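You operate a simulated robot arm through the tools that you are given. There is no shell and no other tool. Be economical: measure what you need, move in short steps, check, and stop when the job is done.

You are at the controls of a simulated robot arm. One attempt, no reset.

TASK
Push the three square caps home on the square tubes of their colours.

The check looks at the end state, three seconds after you hand in, the way a careful person would. Anything else that was tipped, shoved, dropped, spilled or broken makes it a failure. A push-on lid holds only when it is set on centred and level and pressed home; a screw cap is set on level and turned clockwise until tight.

THE ROBOT
A 6-joint arm with a two-finger parallel gripper, fixed in place. Base frame: the origin is at the foot of the arm, x ahead of it, y to its left, z up; the work surface is at about z = 0. Lengths are in cm, angles in rad, forces in N, time in s.
With the tool pointing down near the work surface it reaches from about 14 to 58 cm from the base axis. Its first joint turns from -1.152 to 1.152 rad. Payload 2.1 kg.
The tool frame sits at the grasp point between the pads (the TCP): z along the fingers, y along the line on which they close. The tips reach 3 cm beyond it. Largest opening 9.4 cm; finger width 2.8, thickness 1; the body of the gripper, 5 by 9.6 cm, starts 5.5 cm behind the TCP.
Orientation is that of the tool frame in the base frame, as a unit quaternion [w, x, y, z]. With the fingers straight down and closing along the base's y, the tool's x points along the base's -x, its y along +y and its z along -z.

THE INTERFACE
- The arm moves only by the tool play_rows. Its argument "rows" is a list of rows, each a list of 7 numbers: the turn, a rotation vector about the base's x, y, z in units of 180 degrees (1.0 is 180 degrees), then the shift along the base's x, y, z in units of 150 mm (1.0 is 150 mm), then the finger opening in m, from 0 to 0.094. In form: [[wx, wy, wz, tx, ty, tz, claw], ...]. A call has 1 to 10 rows; each row is the pose to reach, as a shift and turn from the pose commanded when the call began. A call with a number of a shift or a turn outside -1 to 1 is refused whole. Each row takes 0.2 s and may step no farther than 5 cm and 0.15 rad from the row before; otherwise, or with a gripper value out of range, the whole call is refused. A pose out of reach is approached as far as the arm can. The call stops where the force on the tool passes 40 N (or 10 N more than at its start, if that is more) or the arm is blocked; 0.2 s more then pass. The fingers move at their own pace (about 7.2 cm/s each) and stop on an object; they squeeze with about 33 N. The grip force told is the motor's: it shows also when the fingers shut on nothing. Time passes only in rows, and 0.2 s behind the last, so rows that repeat a pose let the fingers close. The reply holds the time, the measured pose of the TCP, the force on the tool along the base axes, the opening and the grip force, in the units named above and with some noise, with the torque about the TCP (base axes, N m) and any sound that the robot's microphone picked up.
- Cameras (640 x 400 px; columns grow to the right, rows downward): "scene" is fixed at [6.84, -37.85, 49.62]; the picture's right is [0.68, -0.73, 0.00], its down [-0.33, -0.30, -0.90] and it looks along [0.66, 0.61, -0.44] (base axes); focal length 355 px, centre (320, 200). "wrist" rides on the gripper at [7.6, 1.4, -10.3] in the tool frame; the picture's right is [-0.18, 0.98, 0.00], its down [-0.75, -0.14, -0.64] and it looks along [-0.63, -0.12, 0.77] (tool axes); focal length 243 px, centre (320, 200). There is no depth. A picture from a camera that has moved, and an enlarged one, comes with that camera's place and axes in the base frame and with its lens.
- capture(camera): a new picture of that camera. The clock stands still meanwhile.
- zoom(camera, box): a new picture of the part [left, top, right, bottom] of that camera's present view, enlarged. The clock stands still meanwhile.
- finish_job(): hands the job in; it is judged then, once.

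Work in short steps. Places have to be worked out from the pictures, the camera data and where the tool is seen: move nearer, look again, correct. Check each grasp and each placing, and mend what went wrong. You have 120 turns and 84 pictures in all, those below and enlarged ones among them. Open the gripper and draw the arm clear of the work before you hand the job in, unless the task says otherwise; then end with one line.

The tools are called after "Emit:" as name(argument=value, ...) on one line, values as JSON. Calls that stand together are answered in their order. play_rows: Moves the arm, as the interface text tells. Its arguments: {"type":"object","properties":{"rows":{"type":"array","items":{"type":"array","items":{"type":"number"}}}},"required":["rows"]} The other tools are called the same way: capture (camera) takes a picture; zoom (camera, box) takes an enlarged picture of a part of a camera's view; finish_job () hands the job in.

At the start:

```text
time_s: 0.0
tool_pos: [38.48, -3.59, 31.47]
tcp_rot: [0.0, -0.001, 1.0, 0.0]
ft_force: [0.4, 0.2, -0.2]
torque: [-0.01, 0.03, -0.02]
grip_width: 9.39
gripper_force: 0.1
```

scene: 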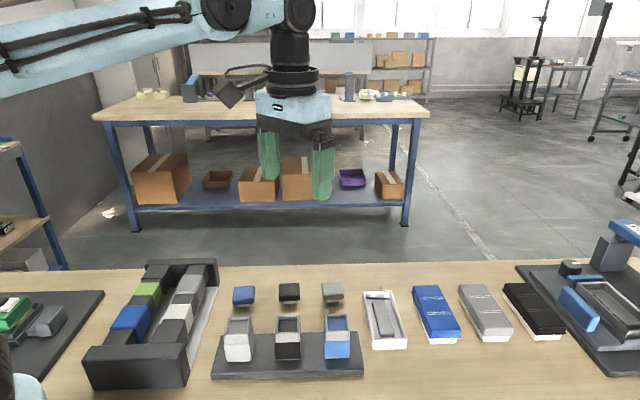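
wrist: 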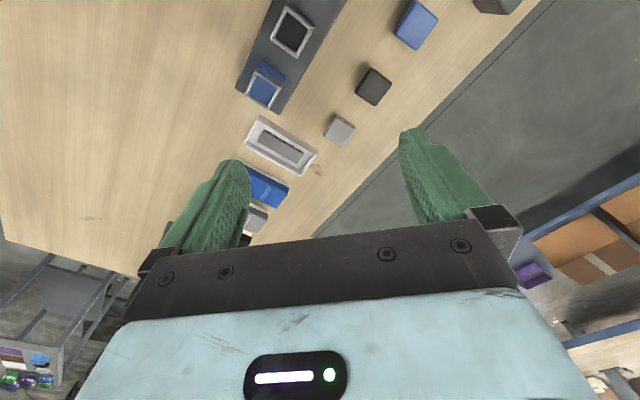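

I'll zoom in on the caps and tubes first to locate them.

Emit:
zoom(camera="scene", box=[200, 270, 380, 382])

Emit:
zoom(camera="wrist", box=[200, 0, 456, 160])

```text
3.56 times, centred on (290, 326) of scene
camera zoom: at [6.84, -37.85, 49.62], right [0.68, -0.73, 0.0], down [-0.33, -0.3, -0.9], along [0.66, 0.61, -0.44], focal length 1261 px, centre (427, -248)
```

zoom: 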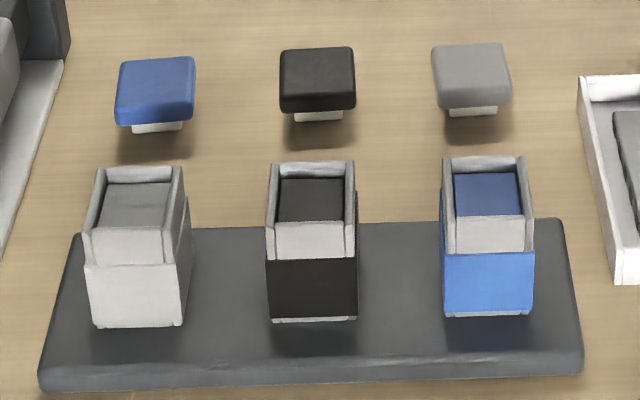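

```text
2.50 times, centred on (328, 80) of wrist
camera zoom: at [30.85, -1.97, 41.57], right [0.18, 0.98, 0.0], down [0.75, -0.14, 0.64], along [0.63, -0.12, -0.77], focal length 606 px, centre (300, 500)
```

zoom: 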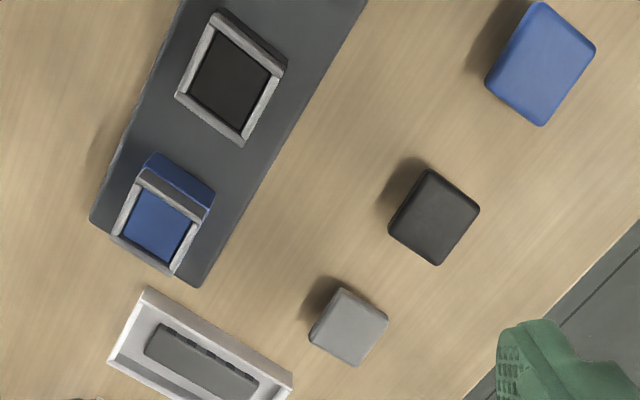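

Cap tops are at about blue (36.0, 9.8), black (42.5, 4.0) and grey (48.5, -2.1). The tubes are at about white (28.9, 0.4), black (34.4, -5.1) and blue (40.1, -10.8), and the rows run at roughly -45°. I'll turn the tool -45° and go above the caps for a closer look.

Emit:
play_rows(rows=[[0, 0, -0.0417, 0.045, 0.084, -0.1275, 0.094], [0, 0, -0.0833, 0.09, 0.168, -0.255, 0.094], [0, 0, -0.125, 0.134, 0.253, -0.3825, 0.094], [0, 0, -0.1667, 0.179, 0.337, -0.51, 0.094], [0, 0, -0.2083, 0.223, 0.42, -0.6375, 0.094], [0, 0, -0.25, 0.268, 0.506, -0.765, 0.094], [0, 0, -0.25, 0.268, 0.506, -0.765, 0.094]])

Emit:
capture(camera="wrist")

```text
time_s: 1.6
tool_pos: [42.6, 3.98, 19.9]
tcp_rot: [0.0, 0.383, 0.924, -0.001]
ft_force: [-0.5, 0.2, 0.7]
torque: [0.03, -0.03, -0.02]
grip_width: 9.41
gripper_force: 0.1
```

```text
79 pictures are left
camera wrist: at [38.17, 10.55, 30.05], right [0.83, 0.56, 0.0], down [0.43, -0.63, 0.64], along [0.36, -0.53, -0.77], focal length 243 px, centre (320, 200)
```

wrist: 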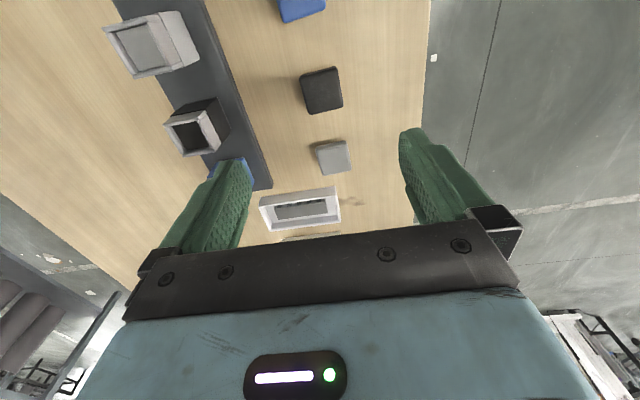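

The caps are in view, so I'll zoom in to measure their centres and yaws.

Emit:
zoom(camera="wrist", box=[260, 40, 404, 190])

Emit:
zoom(camera="wrist", box=[96, 0, 272, 165])

```text
2.67 times, centred on (332, 115) of wrist
camera zoom: at [38.17, 10.55, 30.05], right [0.83, 0.56, 0.0], down [0.43, -0.63, 0.64], along [0.36, -0.53, -0.77], focal length 647 px, centre (288, 427)
```

zoom: 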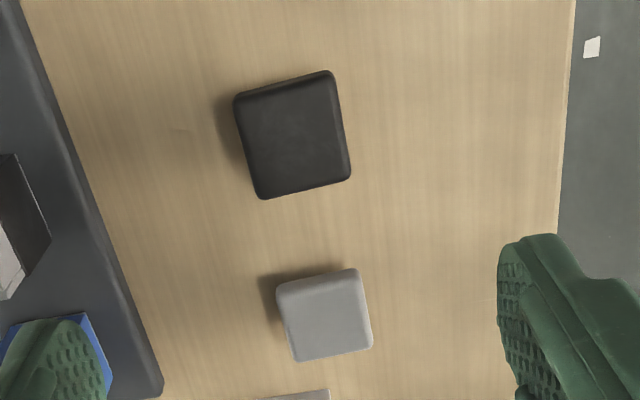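

```text
2.42 times, centred on (184, 82) of wrist
camera zoom: at [38.17, 10.55, 30.05], right [0.83, 0.56, 0.0], down [0.43, -0.63, 0.64], along [0.36, -0.53, -0.77], focal length 588 px, centre (650, 485)
```

zoom: 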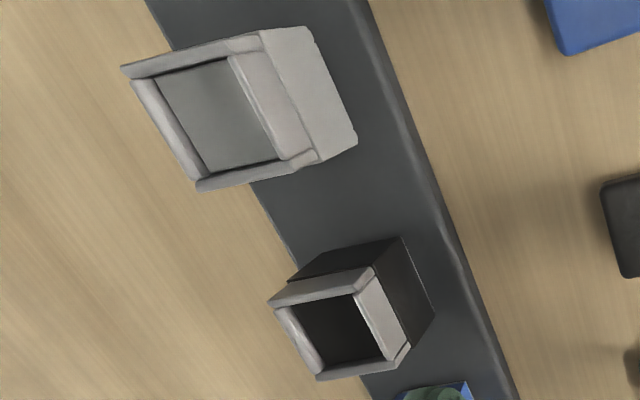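

The black cap is at about (42.8, 4.2) and the grey at about (48.7, -1.7), each about 4.05 cm square with yaw near 47°. The tube tops look unusual, so I'll move over them for a better view.

Emit:
play_rows(rows=[[0, 0, 0, -0.18, -0.2, 0, 0.094], [0, 0, 0, -0.36, -0.4, 0, 0.094], [0, 0, 0, -0.54, -0.6, 0, 0.094], [0, 0, 0, -0.54, -0.6, 0, 0.094]])

Emit:
zoom(camera="wrist", box=[220, 0, 420, 200])

Emit:
zoom(camera="scene", box=[215, 300, 295, 380])

```text
time_s: 2.6
tool_pos: [34.46, -5.08, 20.02]
tcp_rot: [0.0, 0.382, 0.924, 0.001]
ft_force: [0.4, 0.0, 0.0]
torque: [0.0, -0.03, 0.03]
grip_width: 9.39
gripper_force: 0.0
```

```text
2.00 times, centred on (320, 100) of wrist
camera zoom: at [30.09, 1.52, 30.1], right [0.82, 0.57, 0.0], down [0.43, -0.63, 0.64], along [0.36, -0.53, -0.77], focal length 485 px, centre (320, 400)
```

zoom: 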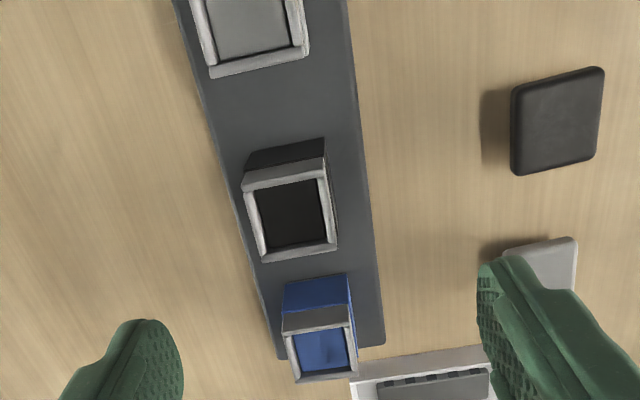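

```text
5.00 times, centred on (255, 340) of scene
camera zoom: at [6.84, -37.85, 49.62], right [0.68, -0.73, 0.0], down [-0.33, -0.3, -0.9], along [0.66, 0.61, -0.44], focal length 1774 px, centre (645, -500)
```

zoom: 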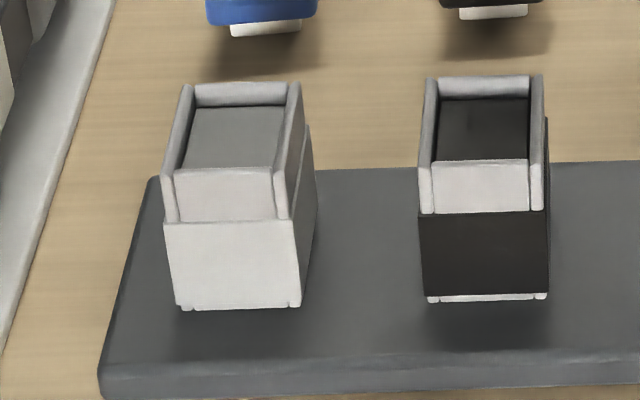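

The tube tops sit at about z = 7.2, with black near (33.6, -6.0). Next I'll move to the hover height over the black cap and check alignment there.

Emit:
play_rows(rows=[[0, 0, 0, 0.186, 0.204, 0, 0.094], [0, 0, 0, 0.372, 0.407, -0.1, 0.094], [0, 0, 0, 0.558, 0.611, -0.35, 0.094], [0, 0, 0, 0.558, 0.611, -0.6, 0.094], [0, 0, 0, 0.558, 0.611, -0.8, 0.094], [0, 0, 0, 0.558, 0.611, -0.8, 0.094]])

Emit:
capture(camera="wrist")

Emit:
zoom(camera="scene", box=[230, 220, 350, 310])

```text
refused: row 3 steps farther than a row can; nothing moved
```

```text
74 pictures are left
camera wrist: at [30.09, 1.52, 30.1], right [0.82, 0.57, 0.0], down [0.43, -0.63, 0.64], along [0.36, -0.53, -0.77], focal length 243 px, centre (320, 200)
```

wrist: 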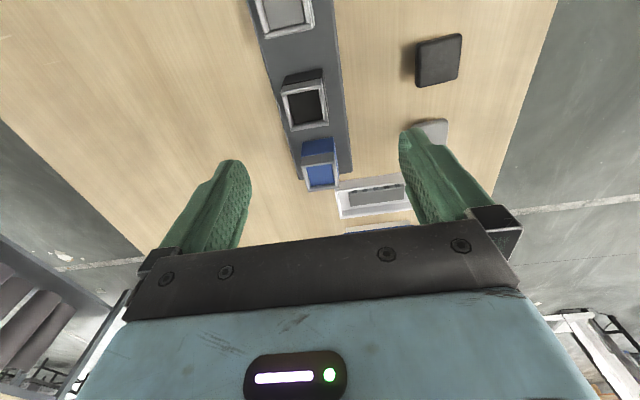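

```text
4.44 times, centred on (290, 265) of scene
camera zoom: at [6.84, -37.85, 49.62], right [0.68, -0.73, 0.0], down [-0.33, -0.3, -0.9], along [0.66, 0.61, -0.44], focal length 1577 px, centre (453, -89)
```

zoom: 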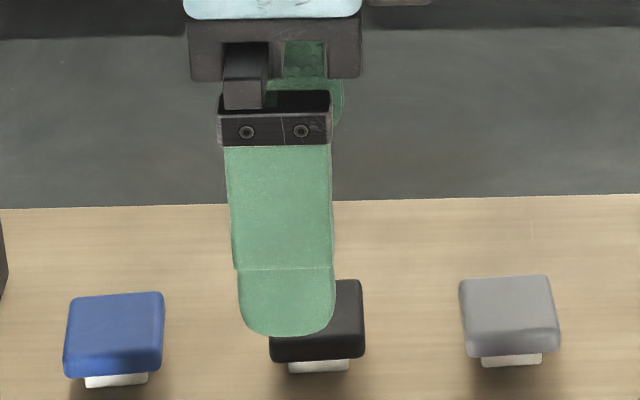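

The call was refused because one step was too large, so I'll repeat it with smaller steps.

Emit:
play_rows(rows=[[0, 0, 0, 0.186, 0.204, 0, 0.094], [0, 0, 0, 0.372, 0.407, 0, 0.094], [0, 0, 0, 0.558, 0.611, -0.1, 0.094], [0, 0, 0, 0.558, 0.611, -0.35, 0.094], [0, 0, 0, 0.558, 0.611, -0.6, 0.094], [0, 0, 0, 0.558, 0.611, -0.8, 0.094], [0, 0, 0, 0.558, 0.611, -0.8, 0.094]])

Emit:
capture(camera="wrist")

Emit:
zoom(camera="scene", box=[230, 240, 350, 315])

```text
time_s: 4.2
tool_pos: [42.8, 4.2, 7.9]
tcp_rot: [0.0, 0.383, 0.924, 0.0]
ft_force: [-0.1, -0.2, -0.1]
torque: [-0.04, 0.01, 0.01]
grip_width: 9.39
gripper_force: 0.0
```

```text
72 pictures are left
camera wrist: at [38.39, 10.72, 18.02], right [0.83, 0.56, 0.0], down [0.43, -0.63, 0.64], along [0.36, -0.53, -0.77], focal length 243 px, centre (320, 200)
```

wrist: 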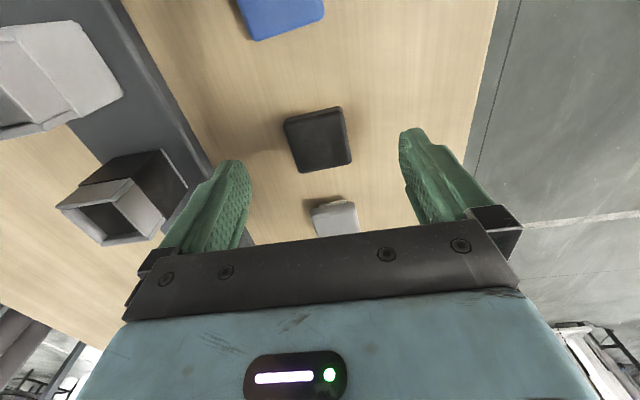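

```text
5.33 times, centred on (290, 278) of scene
camera zoom: at [6.84, -37.85, 49.62], right [0.68, -0.73, 0.0], down [-0.33, -0.3, -0.9], along [0.66, 0.61, -0.44], focal length 1892 px, centre (480, -213)
```

zoom: 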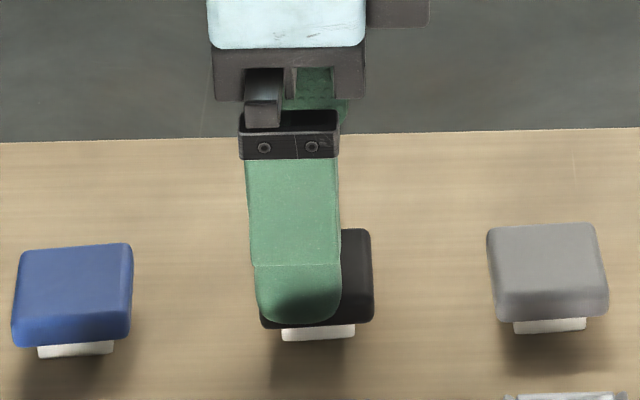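

Hover alignment is good: the cap centre is at about (42.67, 4.28). I'll shift slightly, descend to z of about 3.6 and close the fingers.

Emit:
play_rows(rows=[[0, 0, 0, -0.006, 0.007, -0.1, 0.07], [0, 0, 0, -0.006, 0.007, -0.2, 0.06], [0, 0, 0, -0.006, 0.007, -0.293, 0.055], [0, 0, 0, -0.006, 0.007, -0.293, 0.04], [0, 0, 0, -0.006, 0.007, -0.293, 0.03], [0, 0, 0, -0.006, 0.007, -0.293, 0.03], [0, 0, 0, -0.006, 0.007, -0.293, 0.03]])

Emit:
zoom(camera="scene", box=[230, 240, 350, 315])

Emit:
capture(camera="wrist")

```text
time_s: 5.8
tool_pos: [42.69, 4.33, 3.43]
tcp_rot: [0.0, 0.383, 0.924, 0.0]
ft_force: [-0.1, 1.2, 2.2]
torque: [0.01, -0.04, -0.02]
grip_width: 4.06
gripper_force: 33.3
```

```text
5.33 times, centred on (290, 278) of scene
camera zoom: at [6.84, -37.85, 49.62], right [0.68, -0.73, 0.0], down [-0.33, -0.3, -0.9], along [0.66, 0.61, -0.44], focal length 1892 px, centre (480, -213)
```

zoom: 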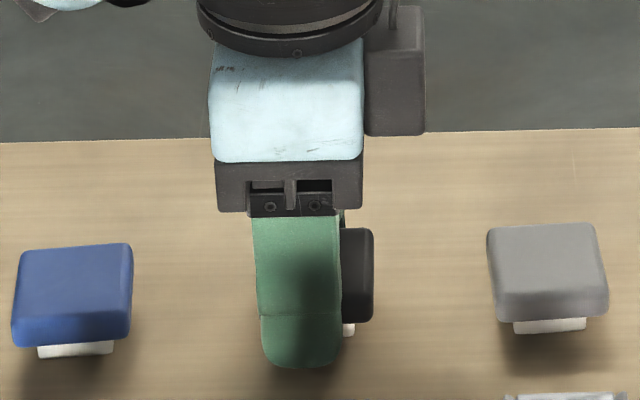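

```text
69 pictures are left
camera wrist: at [38.25, 10.84, 13.56], right [0.83, 0.56, 0.0], down [0.43, -0.63, 0.64], along [0.36, -0.53, -0.77], focal length 243 px, centre (320, 200)
```

wrist: 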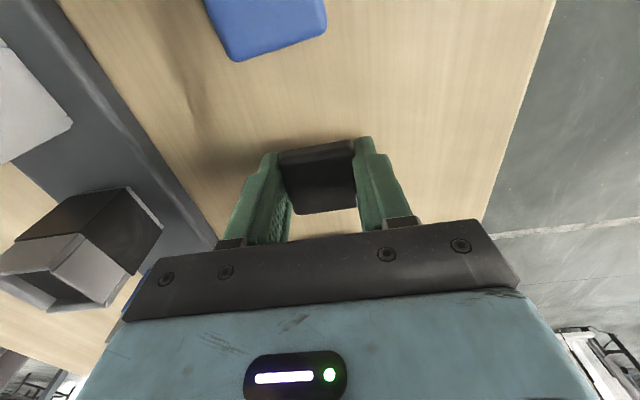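

The grip is firm at a width of 4.06. I'm holding it low, though, with the tips about 0.8 cm below the flange, and about 0.3 cm off along the row. I'll reopen and regrasp higher and better centred.

Emit:
play_rows(rows=[[0, 0, 0, 0, 0, 0, 0.055], [0, 0, 0, 0, 0, 0, 0.055], [0, 0, 0, 0.014, -0.014, 0.04, 0.055], [0, 0, 0, 0.014, -0.014, 0.04, 0.03], [0, 0, 0, 0.014, -0.014, 0.04, 0.03], [0, 0, 0, 0.014, -0.014, 0.04, 0.03], [0, 0, 0, 0.014, -0.014, 0.2, 0.03], [0, 0, 0, 0.014, -0.014, 0.45, 0.03], [0, 0, 0, 0.014, -0.014, 0.7, 0.03], [0, 0, 0, 0.014, -0.014, 0.7, 0.03]])

Emit:
capture(camera="wrist")

Emit:
zoom(camera="scene", box=[230, 180, 350, 255])

```text
time_s: 8.0
tool_pos: [42.91, 4.03, 14.06]
tcp_rot: [0.0, 0.383, 0.924, 0.0]
ft_force: [0.4, 0.1, 0.1]
torque: [0.0, 0.0, -0.01]
grip_width: 4.08
gripper_force: 32.5
```

```text
68 pictures are left
camera wrist: at [38.42, 10.55, 24.12], right [0.83, 0.56, 0.0], down [0.43, -0.63, 0.64], along [0.36, -0.53, -0.77], focal length 243 px, centre (320, 200)
```

wrist: 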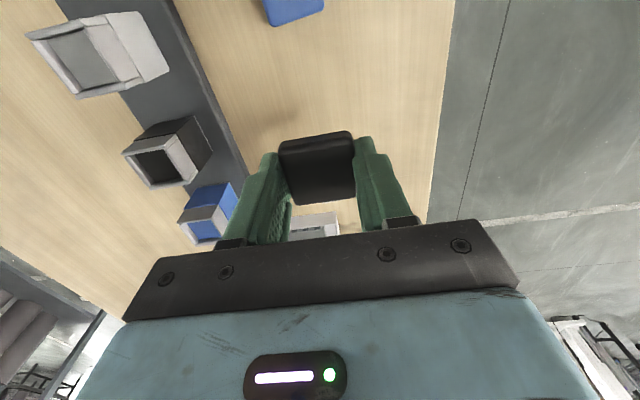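

```text
5.33 times, centred on (290, 218) of scene
camera zoom: at [6.84, -37.85, 49.62], right [0.68, -0.73, 0.0], down [-0.33, -0.3, -0.9], along [0.66, 0.61, -0.44], focal length 1892 px, centre (480, 107)
```

zoom: 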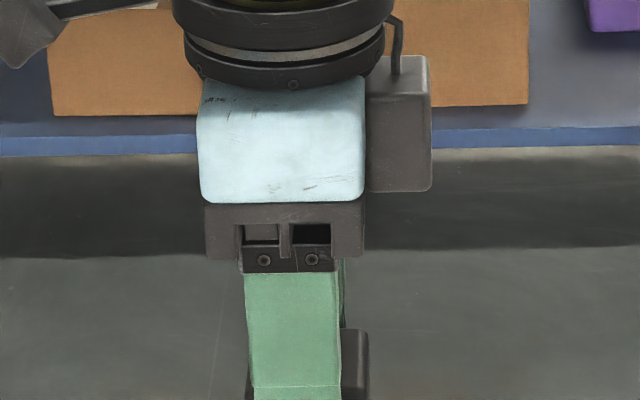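

The black cap is lifted and centred. I'll move it above the black tube at about (33.6, -6.0).

Emit:
play_rows(rows=[[0, 0, 0, -0.155, -0.168, 0, 0.03], [0, 0, 0, -0.31, -0.336, 0, 0.03], [0, 0, 0, -0.465, -0.503, 0, 0.03], [0, 0, 0, -0.619, -0.671, 0, 0.03], [0, 0, 0, -0.619, -0.671, -0.067, 0.03], [0, 0, 0, -0.619, -0.671, -0.067, 0.03]])

Emit:
zoom(camera="wrist", box=[220, 80, 420, 240])

Emit:
zoom(camera="scene", box=[220, 270, 360, 382])

```text
time_s: 9.4
tool_pos: [33.66, -5.96, 13.15]
tcp_rot: [0.0, 0.382, 0.924, 0.0]
ft_force: [-0.4, -0.5, -0.8]
torque: [0.0, 0.03, 0.0]
grip_width: 4.06
gripper_force: 33.3
```

```text
2.50 times, centred on (320, 160) of wrist
camera zoom: at [29.2, 0.52, 23.18], right [0.83, 0.56, 0.0], down [0.43, -0.63, 0.64], along [0.36, -0.53, -0.77], focal length 606 px, centre (320, 300)
```

zoom: 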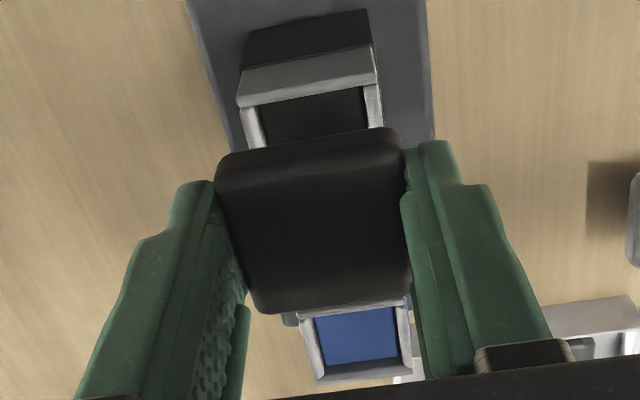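

```text
3.57 times, centred on (290, 326) of scene
camera zoom: at [6.84, -37.85, 49.62], right [0.68, -0.73, 0.0], down [-0.33, -0.3, -0.9], along [0.66, 0.61, -0.44], focal length 1267 px, centre (427, -250)
```

zoom: 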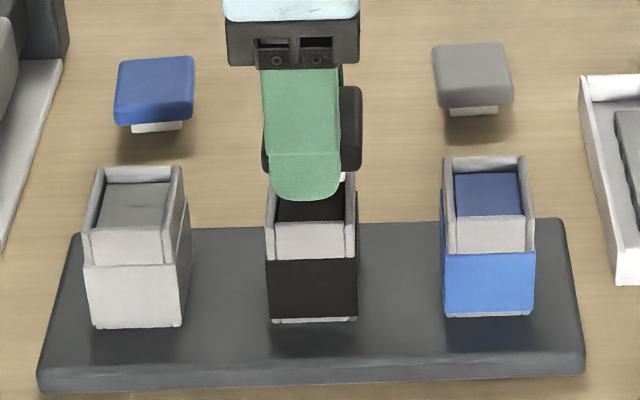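

The cap and tube line up in both views to within about 0.1 cm, so I'll trim (-0.06, +0.06), lower to z = 11.5 and look again.

Emit:
play_rows(rows=[[0, 0, 0, -0.004, 0.004, -0.05, 0.03], [0, 0, 0, -0.004, 0.004, -0.105, 0.03], [0, 0, 0, -0.004, 0.004, -0.105, 0.03]])

Emit:
zoom(camera="wrist", box=[220, 80, 420, 240])

Emit:
zoom(camera="scene", box=[255, 290, 325, 346])

```text
time_s: 10.2
tool_pos: [33.62, -5.91, 11.58]
tcp_rot: [0.0, 0.383, 0.924, -0.001]
ft_force: [0.4, -0.2, -0.2]
torque: [-0.01, 0.01, 0.02]
grip_width: 4.07
gripper_force: 33.1
```

```text
2.50 times, centred on (320, 160) of wrist
camera zoom: at [29.2, 0.61, 21.62], right [0.83, 0.56, 0.0], down [0.43, -0.63, 0.64], along [0.36, -0.53, -0.77], focal length 606 px, centre (320, 300)
```

zoom: 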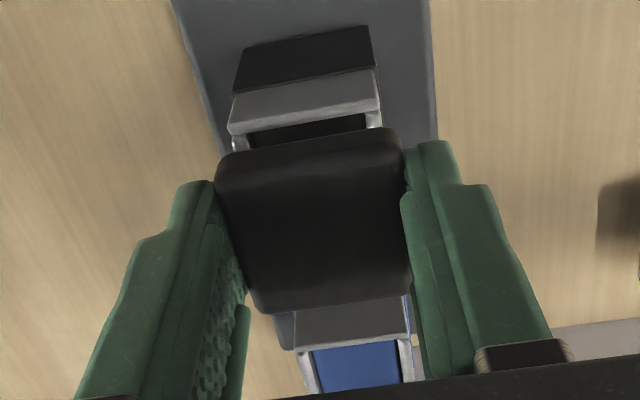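

```text
7.14 times, centred on (290, 318) of scene
camera zoom: at [6.84, -37.85, 49.62], right [0.68, -0.73, 0.0], down [-0.33, -0.3, -0.9], along [0.66, 0.61, -0.44], focal length 2534 px, centre (534, -643)
```

zoom: 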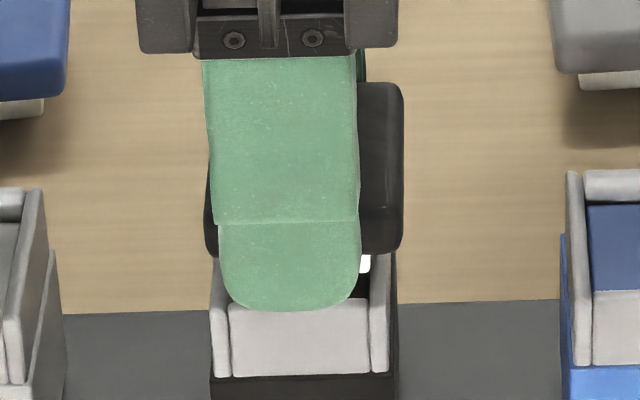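

Both views show the cap centred over the tube. I'll lower slowly and watch the force.

Emit:
play_rows(rows=[[0, 0, 0, 0, 0, -0.02, 0.03], [0, 0, 0, 0, 0, -0.035, 0.03], [0, 0, 0, 0, 0, -0.05, 0.03], [0, 0, 0, 0, 0, -0.05, 0.03]])

Emit:
zoom(camera="scene", box=[255, 290, 325, 346])

```text
time_s: 11.2
tool_pos: [33.65, -5.82, 10.8]
tcp_rot: [0.0, 0.382, 0.924, 0.0]
ft_force: [-3.0, 1.2, -0.2]
torque: [0.1, 0.1, -0.02]
grip_width: 4.08
gripper_force: 33.3
```

```text
7.14 times, centred on (290, 318) of scene
camera zoom: at [6.84, -37.85, 49.62], right [0.68, -0.73, 0.0], down [-0.33, -0.3, -0.9], along [0.66, 0.61, -0.44], focal length 2534 px, centre (534, -643)
```

zoom: 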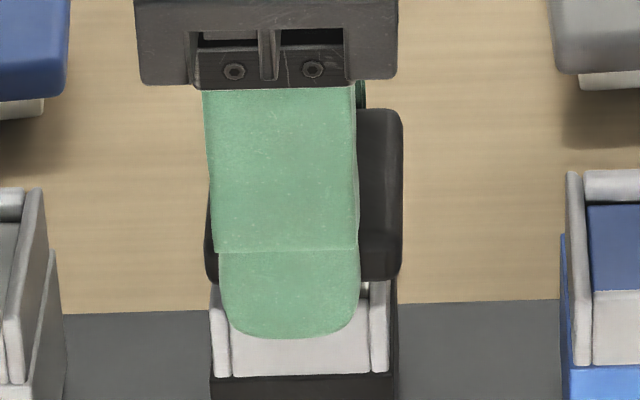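

There's a small lateral force, so the plug is entering the tube. I'll ease (-0.05, +0.04) and keep going down.

Emit:
play_rows(rows=[[0, 0, 0, -0.003, 0.003, 0, 0.03], [0, 0, 0, -0.003, 0.003, -0.02, 0.03], [0, 0, 0, -0.003, 0.003, -0.035, 0.03], [0, 0, 0, -0.003, 0.003, -0.05, 0.03], [0, 0, 0, -0.003, 0.003, -0.06, 0.03], [0, 0, 0, -0.003, 0.003, -0.07, 0.03], [0, 0, 0, -0.003, 0.003, -0.08, 0.03]])

Emit:
zoom(camera="scene", box=[255, 290, 325, 346])

```text
time_s: 12.8
tool_pos: [33.55, -5.79, 9.6]
tcp_rot: [0.0, 0.383, 0.924, 0.001]
ft_force: [1.2, 1.4, 31.1]
torque: [0.0, -0.05, -0.01]
grip_width: 4.1
gripper_force: 32.8
```

```text
7.14 times, centred on (290, 318) of scene
camera zoom: at [6.83, -37.84, 49.62], right [0.68, -0.73, 0.0], down [-0.33, -0.3, -0.9], along [0.66, 0.61, -0.44], focal length 2534 px, centre (534, -643)
```

zoom: 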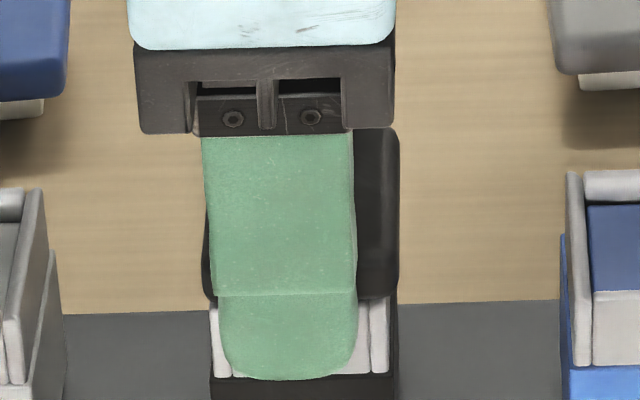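

The force reached 31 N, and the cap slipped in the fingers about 0.7 cm instead of going further down. I'll open, lift and look.

Emit:
play_rows(rows=[[0, 0, 0, 0, 0, 0.01, 0.03], [0, 0, 0, 0, 0, 0.01, 0.06], [0, 0, 0, 0, 0, 0.01, 0.06], [0, 0, 0, 0, 0, 0.15, 0.06], [0, 0, 0, 0, 0, 0.4, 0.06], [0, 0, 0, 0, 0, 0.4, 0.06]])

Emit:
zoom(camera="scene", box=[255, 300, 325, 356])

Emit:
zoom(camera="wrist", box=[220, 60, 420, 220])

```text
time_s: 14.2
tool_pos: [33.69, -5.84, 15.55]
tcp_rot: [0.0, 0.383, 0.924, 0.0]
ft_force: [-0.8, 0.4, -0.6]
torque: [-0.01, 0.03, 0.0]
grip_width: 6.02
gripper_force: 0.0
```

```text
7.14 times, centred on (290, 328) of scene
camera zoom: at [6.84, -37.85, 49.62], right [0.68, -0.73, 0.0], down [-0.33, -0.3, -0.9], along [0.66, 0.61, -0.44], focal length 2534 px, centre (534, -714)
```

zoom: 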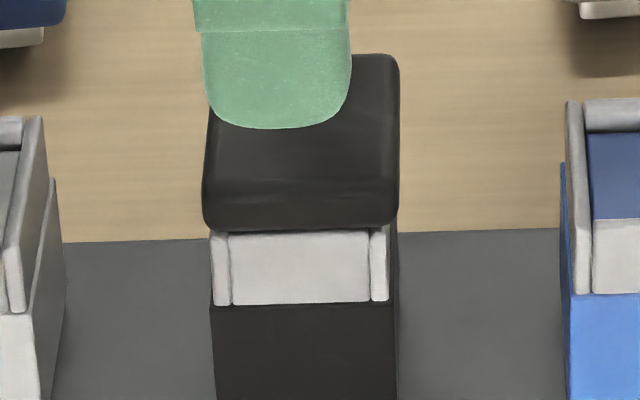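

```text
2.50 times, centred on (320, 140) of wrist
camera zoom: at [29.19, 0.69, 25.64], right [0.83, 0.56, 0.0], down [0.43, -0.63, 0.64], along [0.36, -0.53, -0.77], focal length 606 px, centre (320, 350)
```

zoom: 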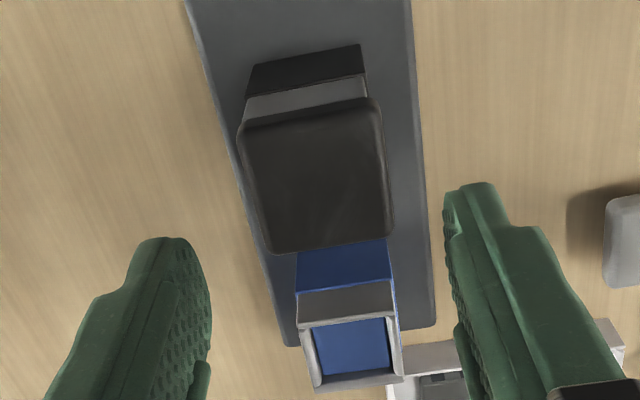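

The cap is in the tube and nearly home. I'll close the fingers and press on its centre from above.

Emit:
play_rows(rows=[[0, 0, 0, 0, 0, 0, 0], [0, 0, 0, 0, 0, 0, 0], [0, 0, 0, 0, 0, 0, 0], [0, 0, 0, 0, 0, -0.2, 0], [0, 0, 0, 0, 0, -0.24, 0], [0, 0, 0, 0, 0, -0.26, 0], [0, 0, 0, 0, 0, -0.28, 0], [0, 0, 0, 0, 0, -0.3, 0], [0, 0, 0, 0, 0, -0.315, 0], [0, 0, 0, 0, 0, -0.33, 0]])

Emit:
zoom(camera="scene", box=[255, 300, 325, 356])

```text
time_s: 15.6
tool_pos: [33.61, -5.86, 12.0]
tcp_rot: [-0.001, 0.382, 0.924, -0.001]
ft_force: [-2.0, 0.4, 11.1]
torque: [0.01, 0.04, -0.01]
grip_width: 0.0
gripper_force: 32.7
stopped in row 6: the force on the tool passed its limit at 55 N (the readings are from after the stop); the commanded pose is now the measured one
```

```text
7.14 times, centred on (290, 328) of scene
camera zoom: at [6.83, -37.85, 49.62], right [0.68, -0.73, 0.0], down [-0.33, -0.3, -0.9], along [0.66, 0.61, -0.44], focal length 2534 px, centre (534, -714)
```

zoom: 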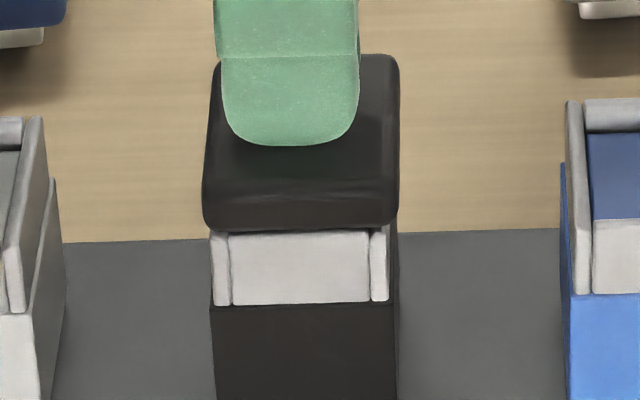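

Contact came at TCP z = 12.0, so the cap top is at 9.0. I'll press again in fine steps for a steady push and watch whether it moves.

Emit:
play_rows(rows=[[0, 0, 0, 0, 0, -0.003, 0], [0, 0, 0, 0, 0, -0.006, 0], [0, 0, 0, 0, 0, -0.009, 0], [0, 0, 0, 0, 0, -0.012, 0], [0, 0, 0, 0, 0, -0.015, 0], [0, 0, 0, 0, 0, -0.018, 0], [0, 0, 0, 0, 0, -0.021, 0], [0, 0, 0, 0, 0, -0.024, 0], [0, 0, 0, 0, 0, -0.027, 0], [0, 0, 0, 0, 0, -0.03, 0]])

```text
time_s: 16.1
tool_pos: [33.53, -5.87, 12.07]
tcp_rot: [-0.002, 0.382, 0.924, -0.001]
ft_force: [-1.1, 0.3, 12.4]
torque: [0.0, 0.03, -0.03]
grip_width: 0.02
gripper_force: 33.2
stopped in row 2: the force on the tool passed its limit at 44 N (the readings are from after the stop); the commanded pose is now the measured one
```

The contact is stiff. I'll raise clear and look closely for any gap under the flange.

Emit:
play_rows(rows=[[0, 0, 0, 0, 0, 0.1, 0], [0, 0, 0, 0.1, 0.1, 0.35, 0.06], [0, 0, 0, 0.3, 0.3, 0.35, 0.06], [0, 0, 0, 0.45, 0.45, 0.35, 0.06], [0, 0, 0, 0.45, 0.45, 0.35, 0.06]])

Emit:
zoom(camera="scene", box=[270, 310, 310, 342])

Emit:
capture(camera="wrist")

```text
time_s: 17.3
tool_pos: [40.28, 0.88, 17.29]
tcp_rot: [-0.002, 0.382, 0.924, -0.001]
ft_force: [0.6, 0.4, 0.0]
torque: [0.0, 0.04, 0.01]
grip_width: 6.02
gripper_force: 0.2
```

```text
12.50 times, centred on (290, 326) of scene
camera zoom: at [6.84, -37.84, 49.62], right [0.68, -0.73, 0.0], down [-0.33, -0.3, -0.9], along [0.66, 0.61, -0.44], focal length 4434 px, centre (695, -1375)
```

zoom: 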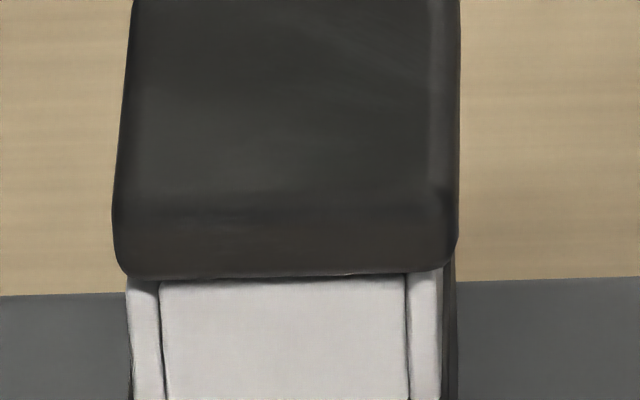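

```text
56 pictures are left
camera wrist: at [35.94, 7.34, 27.36], right [0.83, 0.56, 0.0], down [0.44, -0.63, 0.64], along [0.36, -0.53, -0.77], focal length 243 px, centre (320, 200)
```

wrist: 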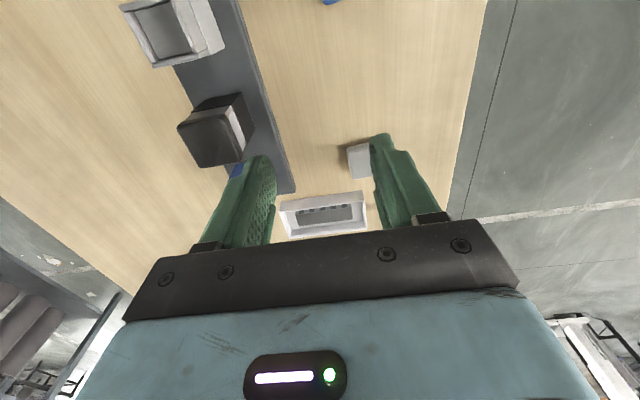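

No gap is visible at this angle, and I'll check all three later from a low view. Next is the grey cap: I'll hover above (48.8, -1.9).

Emit:
play_rows(rows=[[0, 0, 0, 0.19, -0.061, 0, 0.07], [0, 0, 0, 0.38, -0.122, 0, 0.07], [0, 0, 0, 0.571, -0.183, -0.1, 0.07], [0, 0, 0, 0.571, -0.183, -0.36, 0.07], [0, 0, 0, 0.571, -0.183, -0.62, 0.07], [0, 0, 0, 0.571, -0.183, -0.62, 0.07]])

Emit:
zoom(camera="wrist", box=[220, 60, 420, 220])

Emit:
zoom(camera="scene", box=[280, 240, 380, 320])

```text
time_s: 18.7
tool_pos: [49.0, -2.02, 7.86]
tcp_rot: [-0.001, 0.382, 0.924, -0.001]
ft_force: [0.3, 0.3, 0.8]
torque: [0.02, 0.01, 0.0]
grip_width: 6.97
gripper_force: 0.0
```

```text
2.50 times, centred on (320, 140) of wrist
camera zoom: at [44.48, 4.57, 17.93], right [0.83, 0.56, 0.0], down [0.44, -0.63, 0.64], along [0.36, -0.53, -0.77], focal length 606 px, centre (320, 350)
```

zoom: 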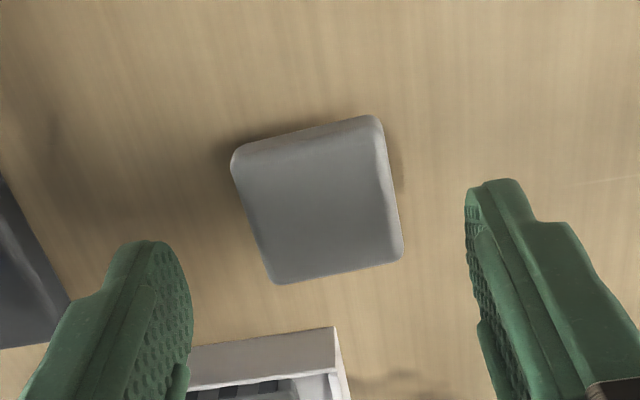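

```text
5.00 times, centred on (330, 280) of scene
camera zoom: at [6.84, -37.85, 49.62], right [0.68, -0.73, 0.0], down [-0.33, -0.3, -0.9], along [0.66, 0.61, -0.44], focal length 1774 px, centre (270, -200)
```

zoom: 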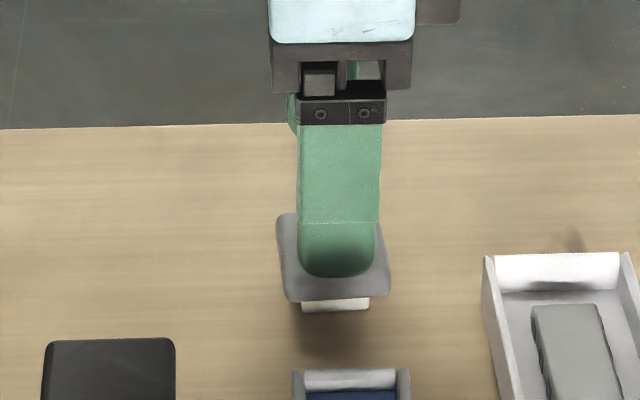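

The grey cap is well centred under the TCP. I'll descend to z = 4.0, grip and lift.

Emit:
play_rows(rows=[[0, 0, 0, 0, 0, -0.12, 0.06], [0, 0, 0, 0, 0, -0.266, 0.055], [0, 0, 0, 0, 0, -0.266, 0.04], [0, 0, 0, 0, 0, -0.266, 0.03], [0, 0, 0, 0, 0, -0.266, 0.03], [0, 0, 0, 0, 0, -0.266, 0.03], [0, 0, 0, 0, 0, -0.1, 0.03], [0, 0, 0, 0, 0, 0.15, 0.03], [0, 0, 0, 0, 0, 0.4, 0.03], [0, 0, 0, 0, 0, 0.4, 0.03]])

Emit:
zoom(camera="wrist", box=[220, 80, 420, 240])

```text
time_s: 20.9
tool_pos: [48.94, -2.05, 13.95]
tcp_rot: [-0.001, 0.383, 0.924, -0.002]
ft_force: [0.2, -0.7, -0.2]
torque: [0.01, -0.02, 0.03]
grip_width: 4.05
gripper_force: 33.2
```

```text
2.50 times, centred on (320, 160) of wrist
camera zoom: at [44.55, 4.49, 24.09], right [0.83, 0.56, 0.0], down [0.44, -0.63, 0.64], along [0.36, -0.53, -0.77], focal length 606 px, centre (320, 300)
```

zoom: 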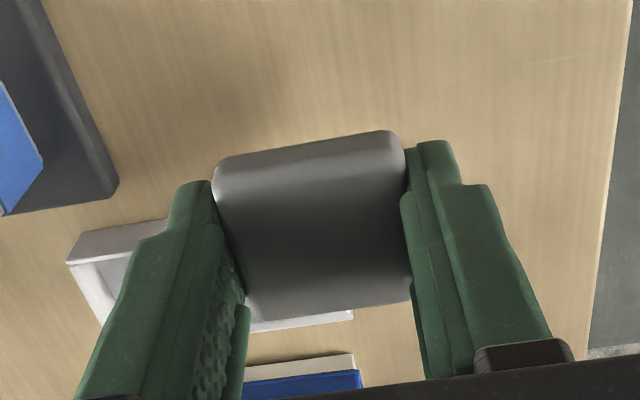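

The grey cap is held firmly. I'll carry it over to the white tube in two moves, at a safe height.

Emit:
play_rows(rows=[[0, 0, 0, -0.24, 0.02, 0.13, 0.03], [0, 0, 0, -0.5, 0.04, 0.13, 0.03], [0, 0, 0, -0.75, 0.06, 0.13, 0.03], [0, 0, 0, -0.98, 0.08, 0.13, 0.03]])

Emit:
play_rows(rows=[[0, 0, 0, -0.22, 0.02, 0, 0.03], [0, 0, 0, -0.425, 0.044, 0, 0.03], [0, 0, 0, -0.425, 0.044, -0.2, 0.03], [0, 0, 0, -0.425, 0.044, -0.2, 0.03]])

Emit:
zoom(camera="wrist", box=[220, 80, 420, 240])

Emit:
zoom(camera="scene", box=[205, 290, 275, 346])

```text
time_s: 21.9
tool_pos: [34.19, -0.87, 15.83]
tcp_rot: [-0.001, 0.383, 0.924, -0.002]
ft_force: [0.0, 0.7, 0.4]
torque: [-0.02, -0.01, 0.01]
grip_width: 4.05
gripper_force: 32.5
```

```text
time_s: 22.9
tool_pos: [27.67, 0.01, 12.9]
tcp_rot: [-0.002, 0.382, 0.924, -0.001]
ft_force: [0.4, 0.5, -0.4]
torque: [0.02, -0.02, -0.05]
grip_width: 4.07
gripper_force: 33.2
```

```text
2.50 times, centred on (320, 160) of wrist
camera zoom: at [23.34, 6.51, 22.97], right [0.83, 0.56, 0.0], down [0.44, -0.63, 0.64], along [0.36, -0.53, -0.77], focal length 606 px, centre (320, 300)
```

zoom: 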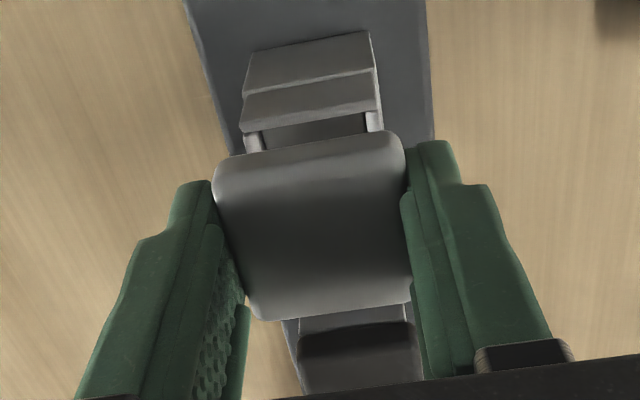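

```text
7.14 times, centred on (240, 318) of scene
camera zoom: at [6.84, -37.85, 49.62], right [0.68, -0.73, 0.0], down [-0.33, -0.3, -0.9], along [0.66, 0.61, -0.44], focal length 2534 px, centre (891, -643)
```

zoom: 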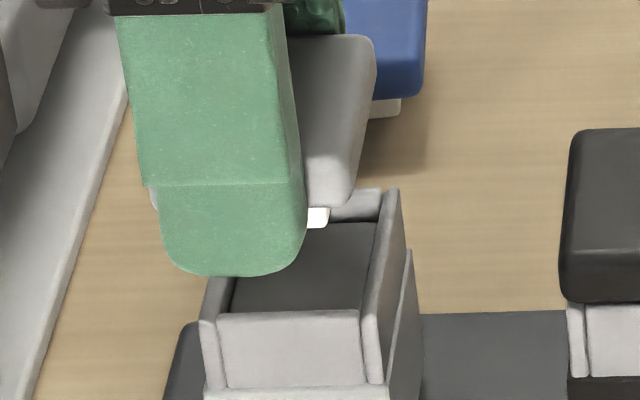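

The tube centre is offset about (+0.24, -0.22) from the cap. I'll shift by that, lower to z of about 11.5 and check.

Emit:
play_rows(rows=[[0, 0, 0, 0.016, -0.014, 0, 0.03], [0, 0, 0, 0.016, -0.014, -0.09, 0.03], [0, 0, 0, 0.016, -0.014, -0.09, 0.03]])

Emit:
zoom(camera="wrist", box=[220, 80, 420, 240])

Emit:
zoom(camera="scene", box=[205, 290, 275, 346])

```text
time_s: 23.7
tool_pos: [28.03, -0.24, 11.49]
tcp_rot: [-0.001, 0.383, 0.924, 0.0]
ft_force: [0.6, 0.3, -0.2]
torque: [-0.02, 0.0, -0.01]
grip_width: 4.09
gripper_force: 32.8
```

```text
2.50 times, centred on (320, 160) of wrist
camera zoom: at [23.66, 6.28, 21.54], right [0.83, 0.56, 0.0], down [0.44, -0.63, 0.64], along [0.36, -0.53, -0.77], focal length 606 px, centre (320, 300)
```

zoom: 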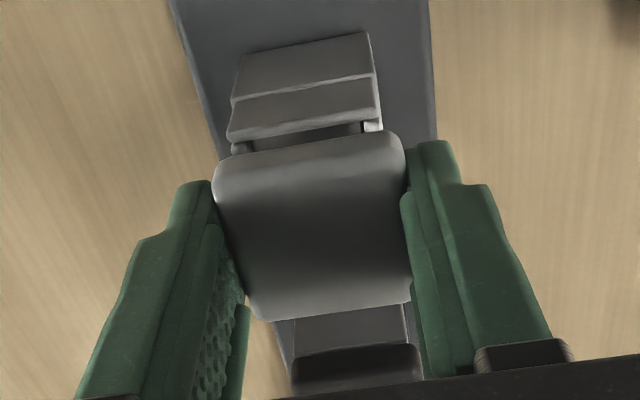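

```text
7.14 times, centred on (240, 318) of scene
camera zoom: at [6.84, -37.85, 49.62], right [0.68, -0.73, 0.0], down [-0.33, -0.3, -0.9], along [0.66, 0.61, -0.44], focal length 2534 px, centre (891, -643)
```

zoom: 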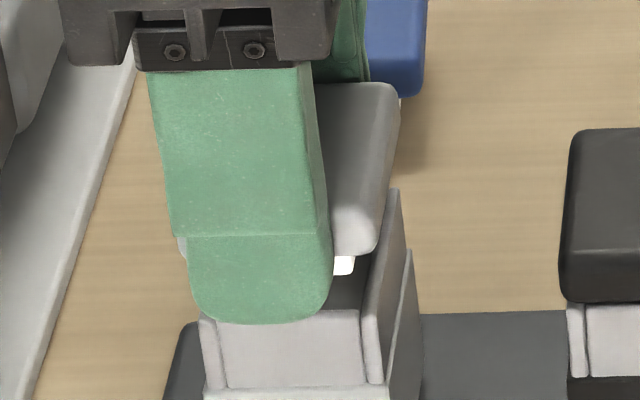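

Both views agree to within 0.05 cm, so I'll lower into the tube with force watch.

Emit:
play_rows(rows=[[0, 0, 0, 0, 0, -0.02, 0.03], [0, 0, 0, 0, 0, -0.035, 0.03], [0, 0, 0, 0, 0, -0.05, 0.03], [0, 0, 0, 0, 0, -0.05, 0.03]])

Emit:
zoom(camera="scene", box=[205, 290, 275, 346])

```text
time_s: 24.7
tool_pos: [28.07, -0.24, 10.85]
tcp_rot: [-0.001, 0.382, 0.924, -0.002]
ft_force: [-4.8, -3.6, 8.9]
torque: [-0.06, 0.08, 0.04]
grip_width: 4.05
gripper_force: 33.0
```

```text
7.14 times, centred on (240, 318) of scene
camera zoom: at [6.84, -37.85, 49.62], right [0.68, -0.73, 0.0], down [-0.33, -0.3, -0.9], along [0.66, 0.61, -0.44], focal length 2534 px, centre (891, -643)
```

zoom: 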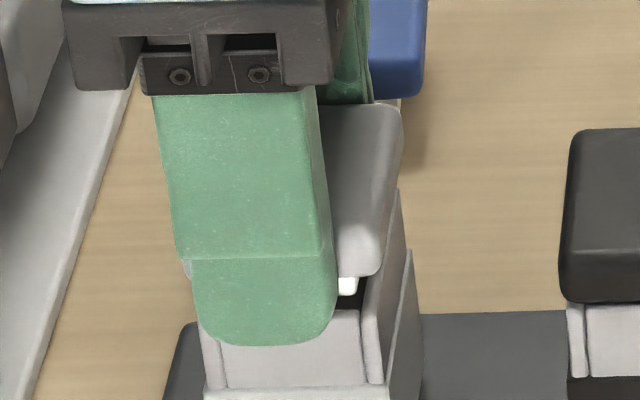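

The force pushes toward (-x, -y) and upward, so the plug is touching the far (+x, +y) wall. I'll raise slightly, shift about -0.1 that way, and lower again.

Emit:
play_rows(rows=[[0, 0, 0, 0, 0, 0.015, 0.03], [0, 0, 0, -0.006, -0.005, 0.015, 0.03], [0, 0, 0, -0.006, -0.005, 0, 0.03], [0, 0, 0, -0.006, -0.005, -0.01, 0.03], [0, 0, 0, -0.006, -0.005, -0.01, 0.03]])

```text
time_s: 25.9
tool_pos: [28.02, -0.23, 10.56]
tcp_rot: [-0.001, 0.383, 0.924, -0.001]
ft_force: [-0.4, -0.4, -0.8]
torque: [-0.01, -0.03, -0.01]
grip_width: 4.07
gripper_force: 32.9
```

It's free of force at z = 10.56, so the plug is entering. I'll continue down.

Emit:
play_rows(rows=[[0, 0, 0, 0, 0, -0.01, 0.03], [0, 0, 0, 0, 0, -0.02, 0.03], [0, 0, 0, 0, 0, -0.03, 0.03], [0, 0, 0, 0, 0, -0.03, 0.03]])

Emit:
zoom(camera="scene", box=[205, 290, 275, 346])

```text
time_s: 26.9
tool_pos: [27.96, -0.41, 10.14]
tcp_rot: [-0.002, 0.383, 0.924, -0.001]
ft_force: [0.1, 0.0, 0.2]
torque: [0.0, 0.02, 0.01]
grip_width: 4.06
gripper_force: 33.0
```

```text
7.14 times, centred on (240, 318) of scene
camera zoom: at [6.84, -37.85, 49.62], right [0.68, -0.73, 0.0], down [-0.33, -0.3, -0.9], along [0.66, 0.61, -0.44], focal length 2534 px, centre (891, -643)
```

zoom: 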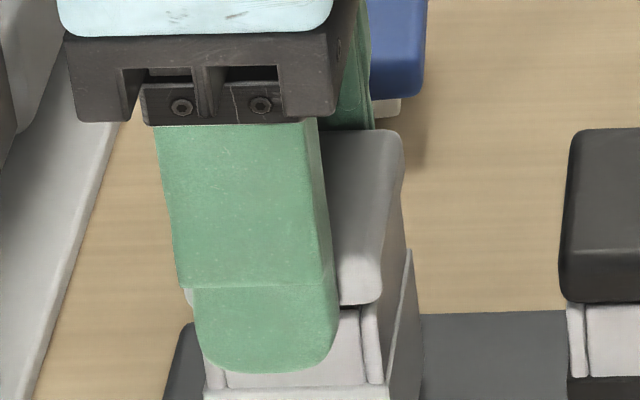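

The flange is just reaching the rim, with no force yet. I'll keep lowering until contact.

Emit:
play_rows(rows=[[0, 0, 0, 0, 0, -0.007, 0.03], [0, 0, 0, 0, 0, -0.014, 0.03], [0, 0, 0, 0, 0, -0.021, 0.03], [0, 0, 0, 0, 0, -0.028, 0.03], [0, 0, 0, 0, 0, -0.028, 0.03]])

Emit:
zoom(camera="scene", box=[205, 290, 275, 346])

```text
time_s: 28.1
tool_pos: [27.96, -0.3, 9.74]
tcp_rot: [-0.001, 0.382, 0.924, -0.001]
ft_force: [-1.4, -0.7, 30.2]
torque: [0.01, -0.03, -0.01]
grip_width: 4.09
gripper_force: 33.3
```

```text
7.14 times, centred on (240, 318) of scene
camera zoom: at [6.83, -37.85, 49.62], right [0.68, -0.73, 0.0], down [-0.33, -0.3, -0.9], along [0.66, 0.61, -0.44], focal length 2534 px, centre (891, -643)
```

zoom: 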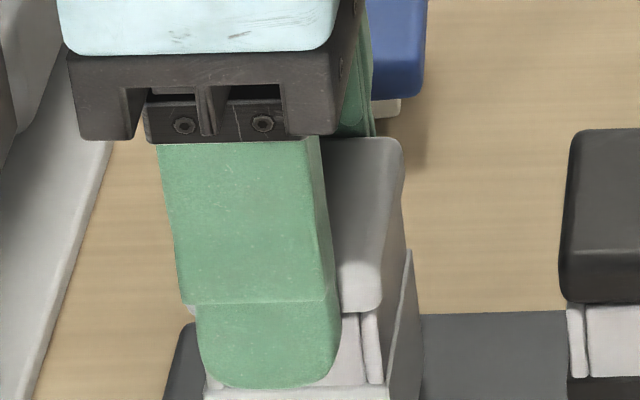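

The cap is resting on the rim with 30 N on it. I'll release, rise, close the fingers and press from above as with the black one.

Emit:
play_rows(rows=[[0, 0, 0, 0, 0, 0.01, 0.03], [0, 0, 0, 0, 0, 0.01, 0.06], [0, 0, 0, 0, 0, 0.01, 0.06], [0, 0, 0, 0, 0, 0.2, 0.06], [0, 0, 0, 0, 0, 0.35, 0.06], [0, 0, 0, 0, 0, 0.35, 0.0], [0, 0, 0, 0, 0, 0.35, 0.0], [0, 0, 0, 0, 0, 0.35, 0.0]])

Emit:
play_rows(rows=[[0, 0, 0, 0.009, -0.009, -0.12, 0], [0, 0, 0, 0.009, -0.009, -0.17, 0], [0, 0, 0, 0.009, -0.009, -0.18, 0], [0, 0, 0, 0.009, -0.009, -0.19, 0], [0, 0, 0, 0.009, -0.009, -0.2, 0], [0, 0, 0, 0.009, -0.009, -0.21, 0], [0, 0, 0, 0.009, -0.009, -0.22, 0], [0, 0, 0, 0.009, -0.009, -0.23, 0], [0, 0, 0, 0.009, -0.009, -0.24, 0]])

Emit:
zoom(camera="scene", box=[205, 290, 275, 346])

```text
time_s: 29.9
tool_pos: [27.92, -0.28, 14.96]
tcp_rot: [-0.001, 0.383, 0.924, -0.001]
ft_force: [-0.1, -0.1, 0.3]
torque: [-0.02, 0.02, -0.01]
grip_width: 0.0
gripper_force: 33.0
```

```text
time_s: 31.3
tool_pos: [28.13, -0.4, 12.02]
tcp_rot: [-0.003, 0.382, 0.924, -0.001]
ft_force: [-1.9, 0.4, 13.2]
torque: [-0.02, 0.05, -0.02]
grip_width: 0.04
gripper_force: 33.2
stopped in row 7: the force on the tool passed its limit at 50 N (the readings are from after the stop); the commanded pose is now the measured one
```

```text
7.14 times, centred on (240, 318) of scene
camera zoom: at [6.84, -37.85, 49.62], right [0.68, -0.73, 0.0], down [-0.33, -0.3, -0.9], along [0.66, 0.61, -0.44], focal length 2534 px, centre (891, -643)
```

zoom: 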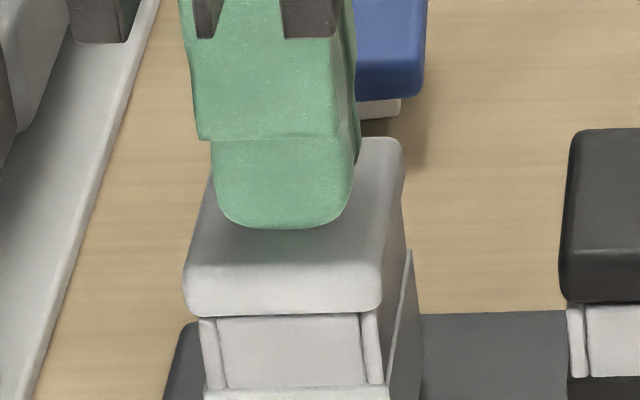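

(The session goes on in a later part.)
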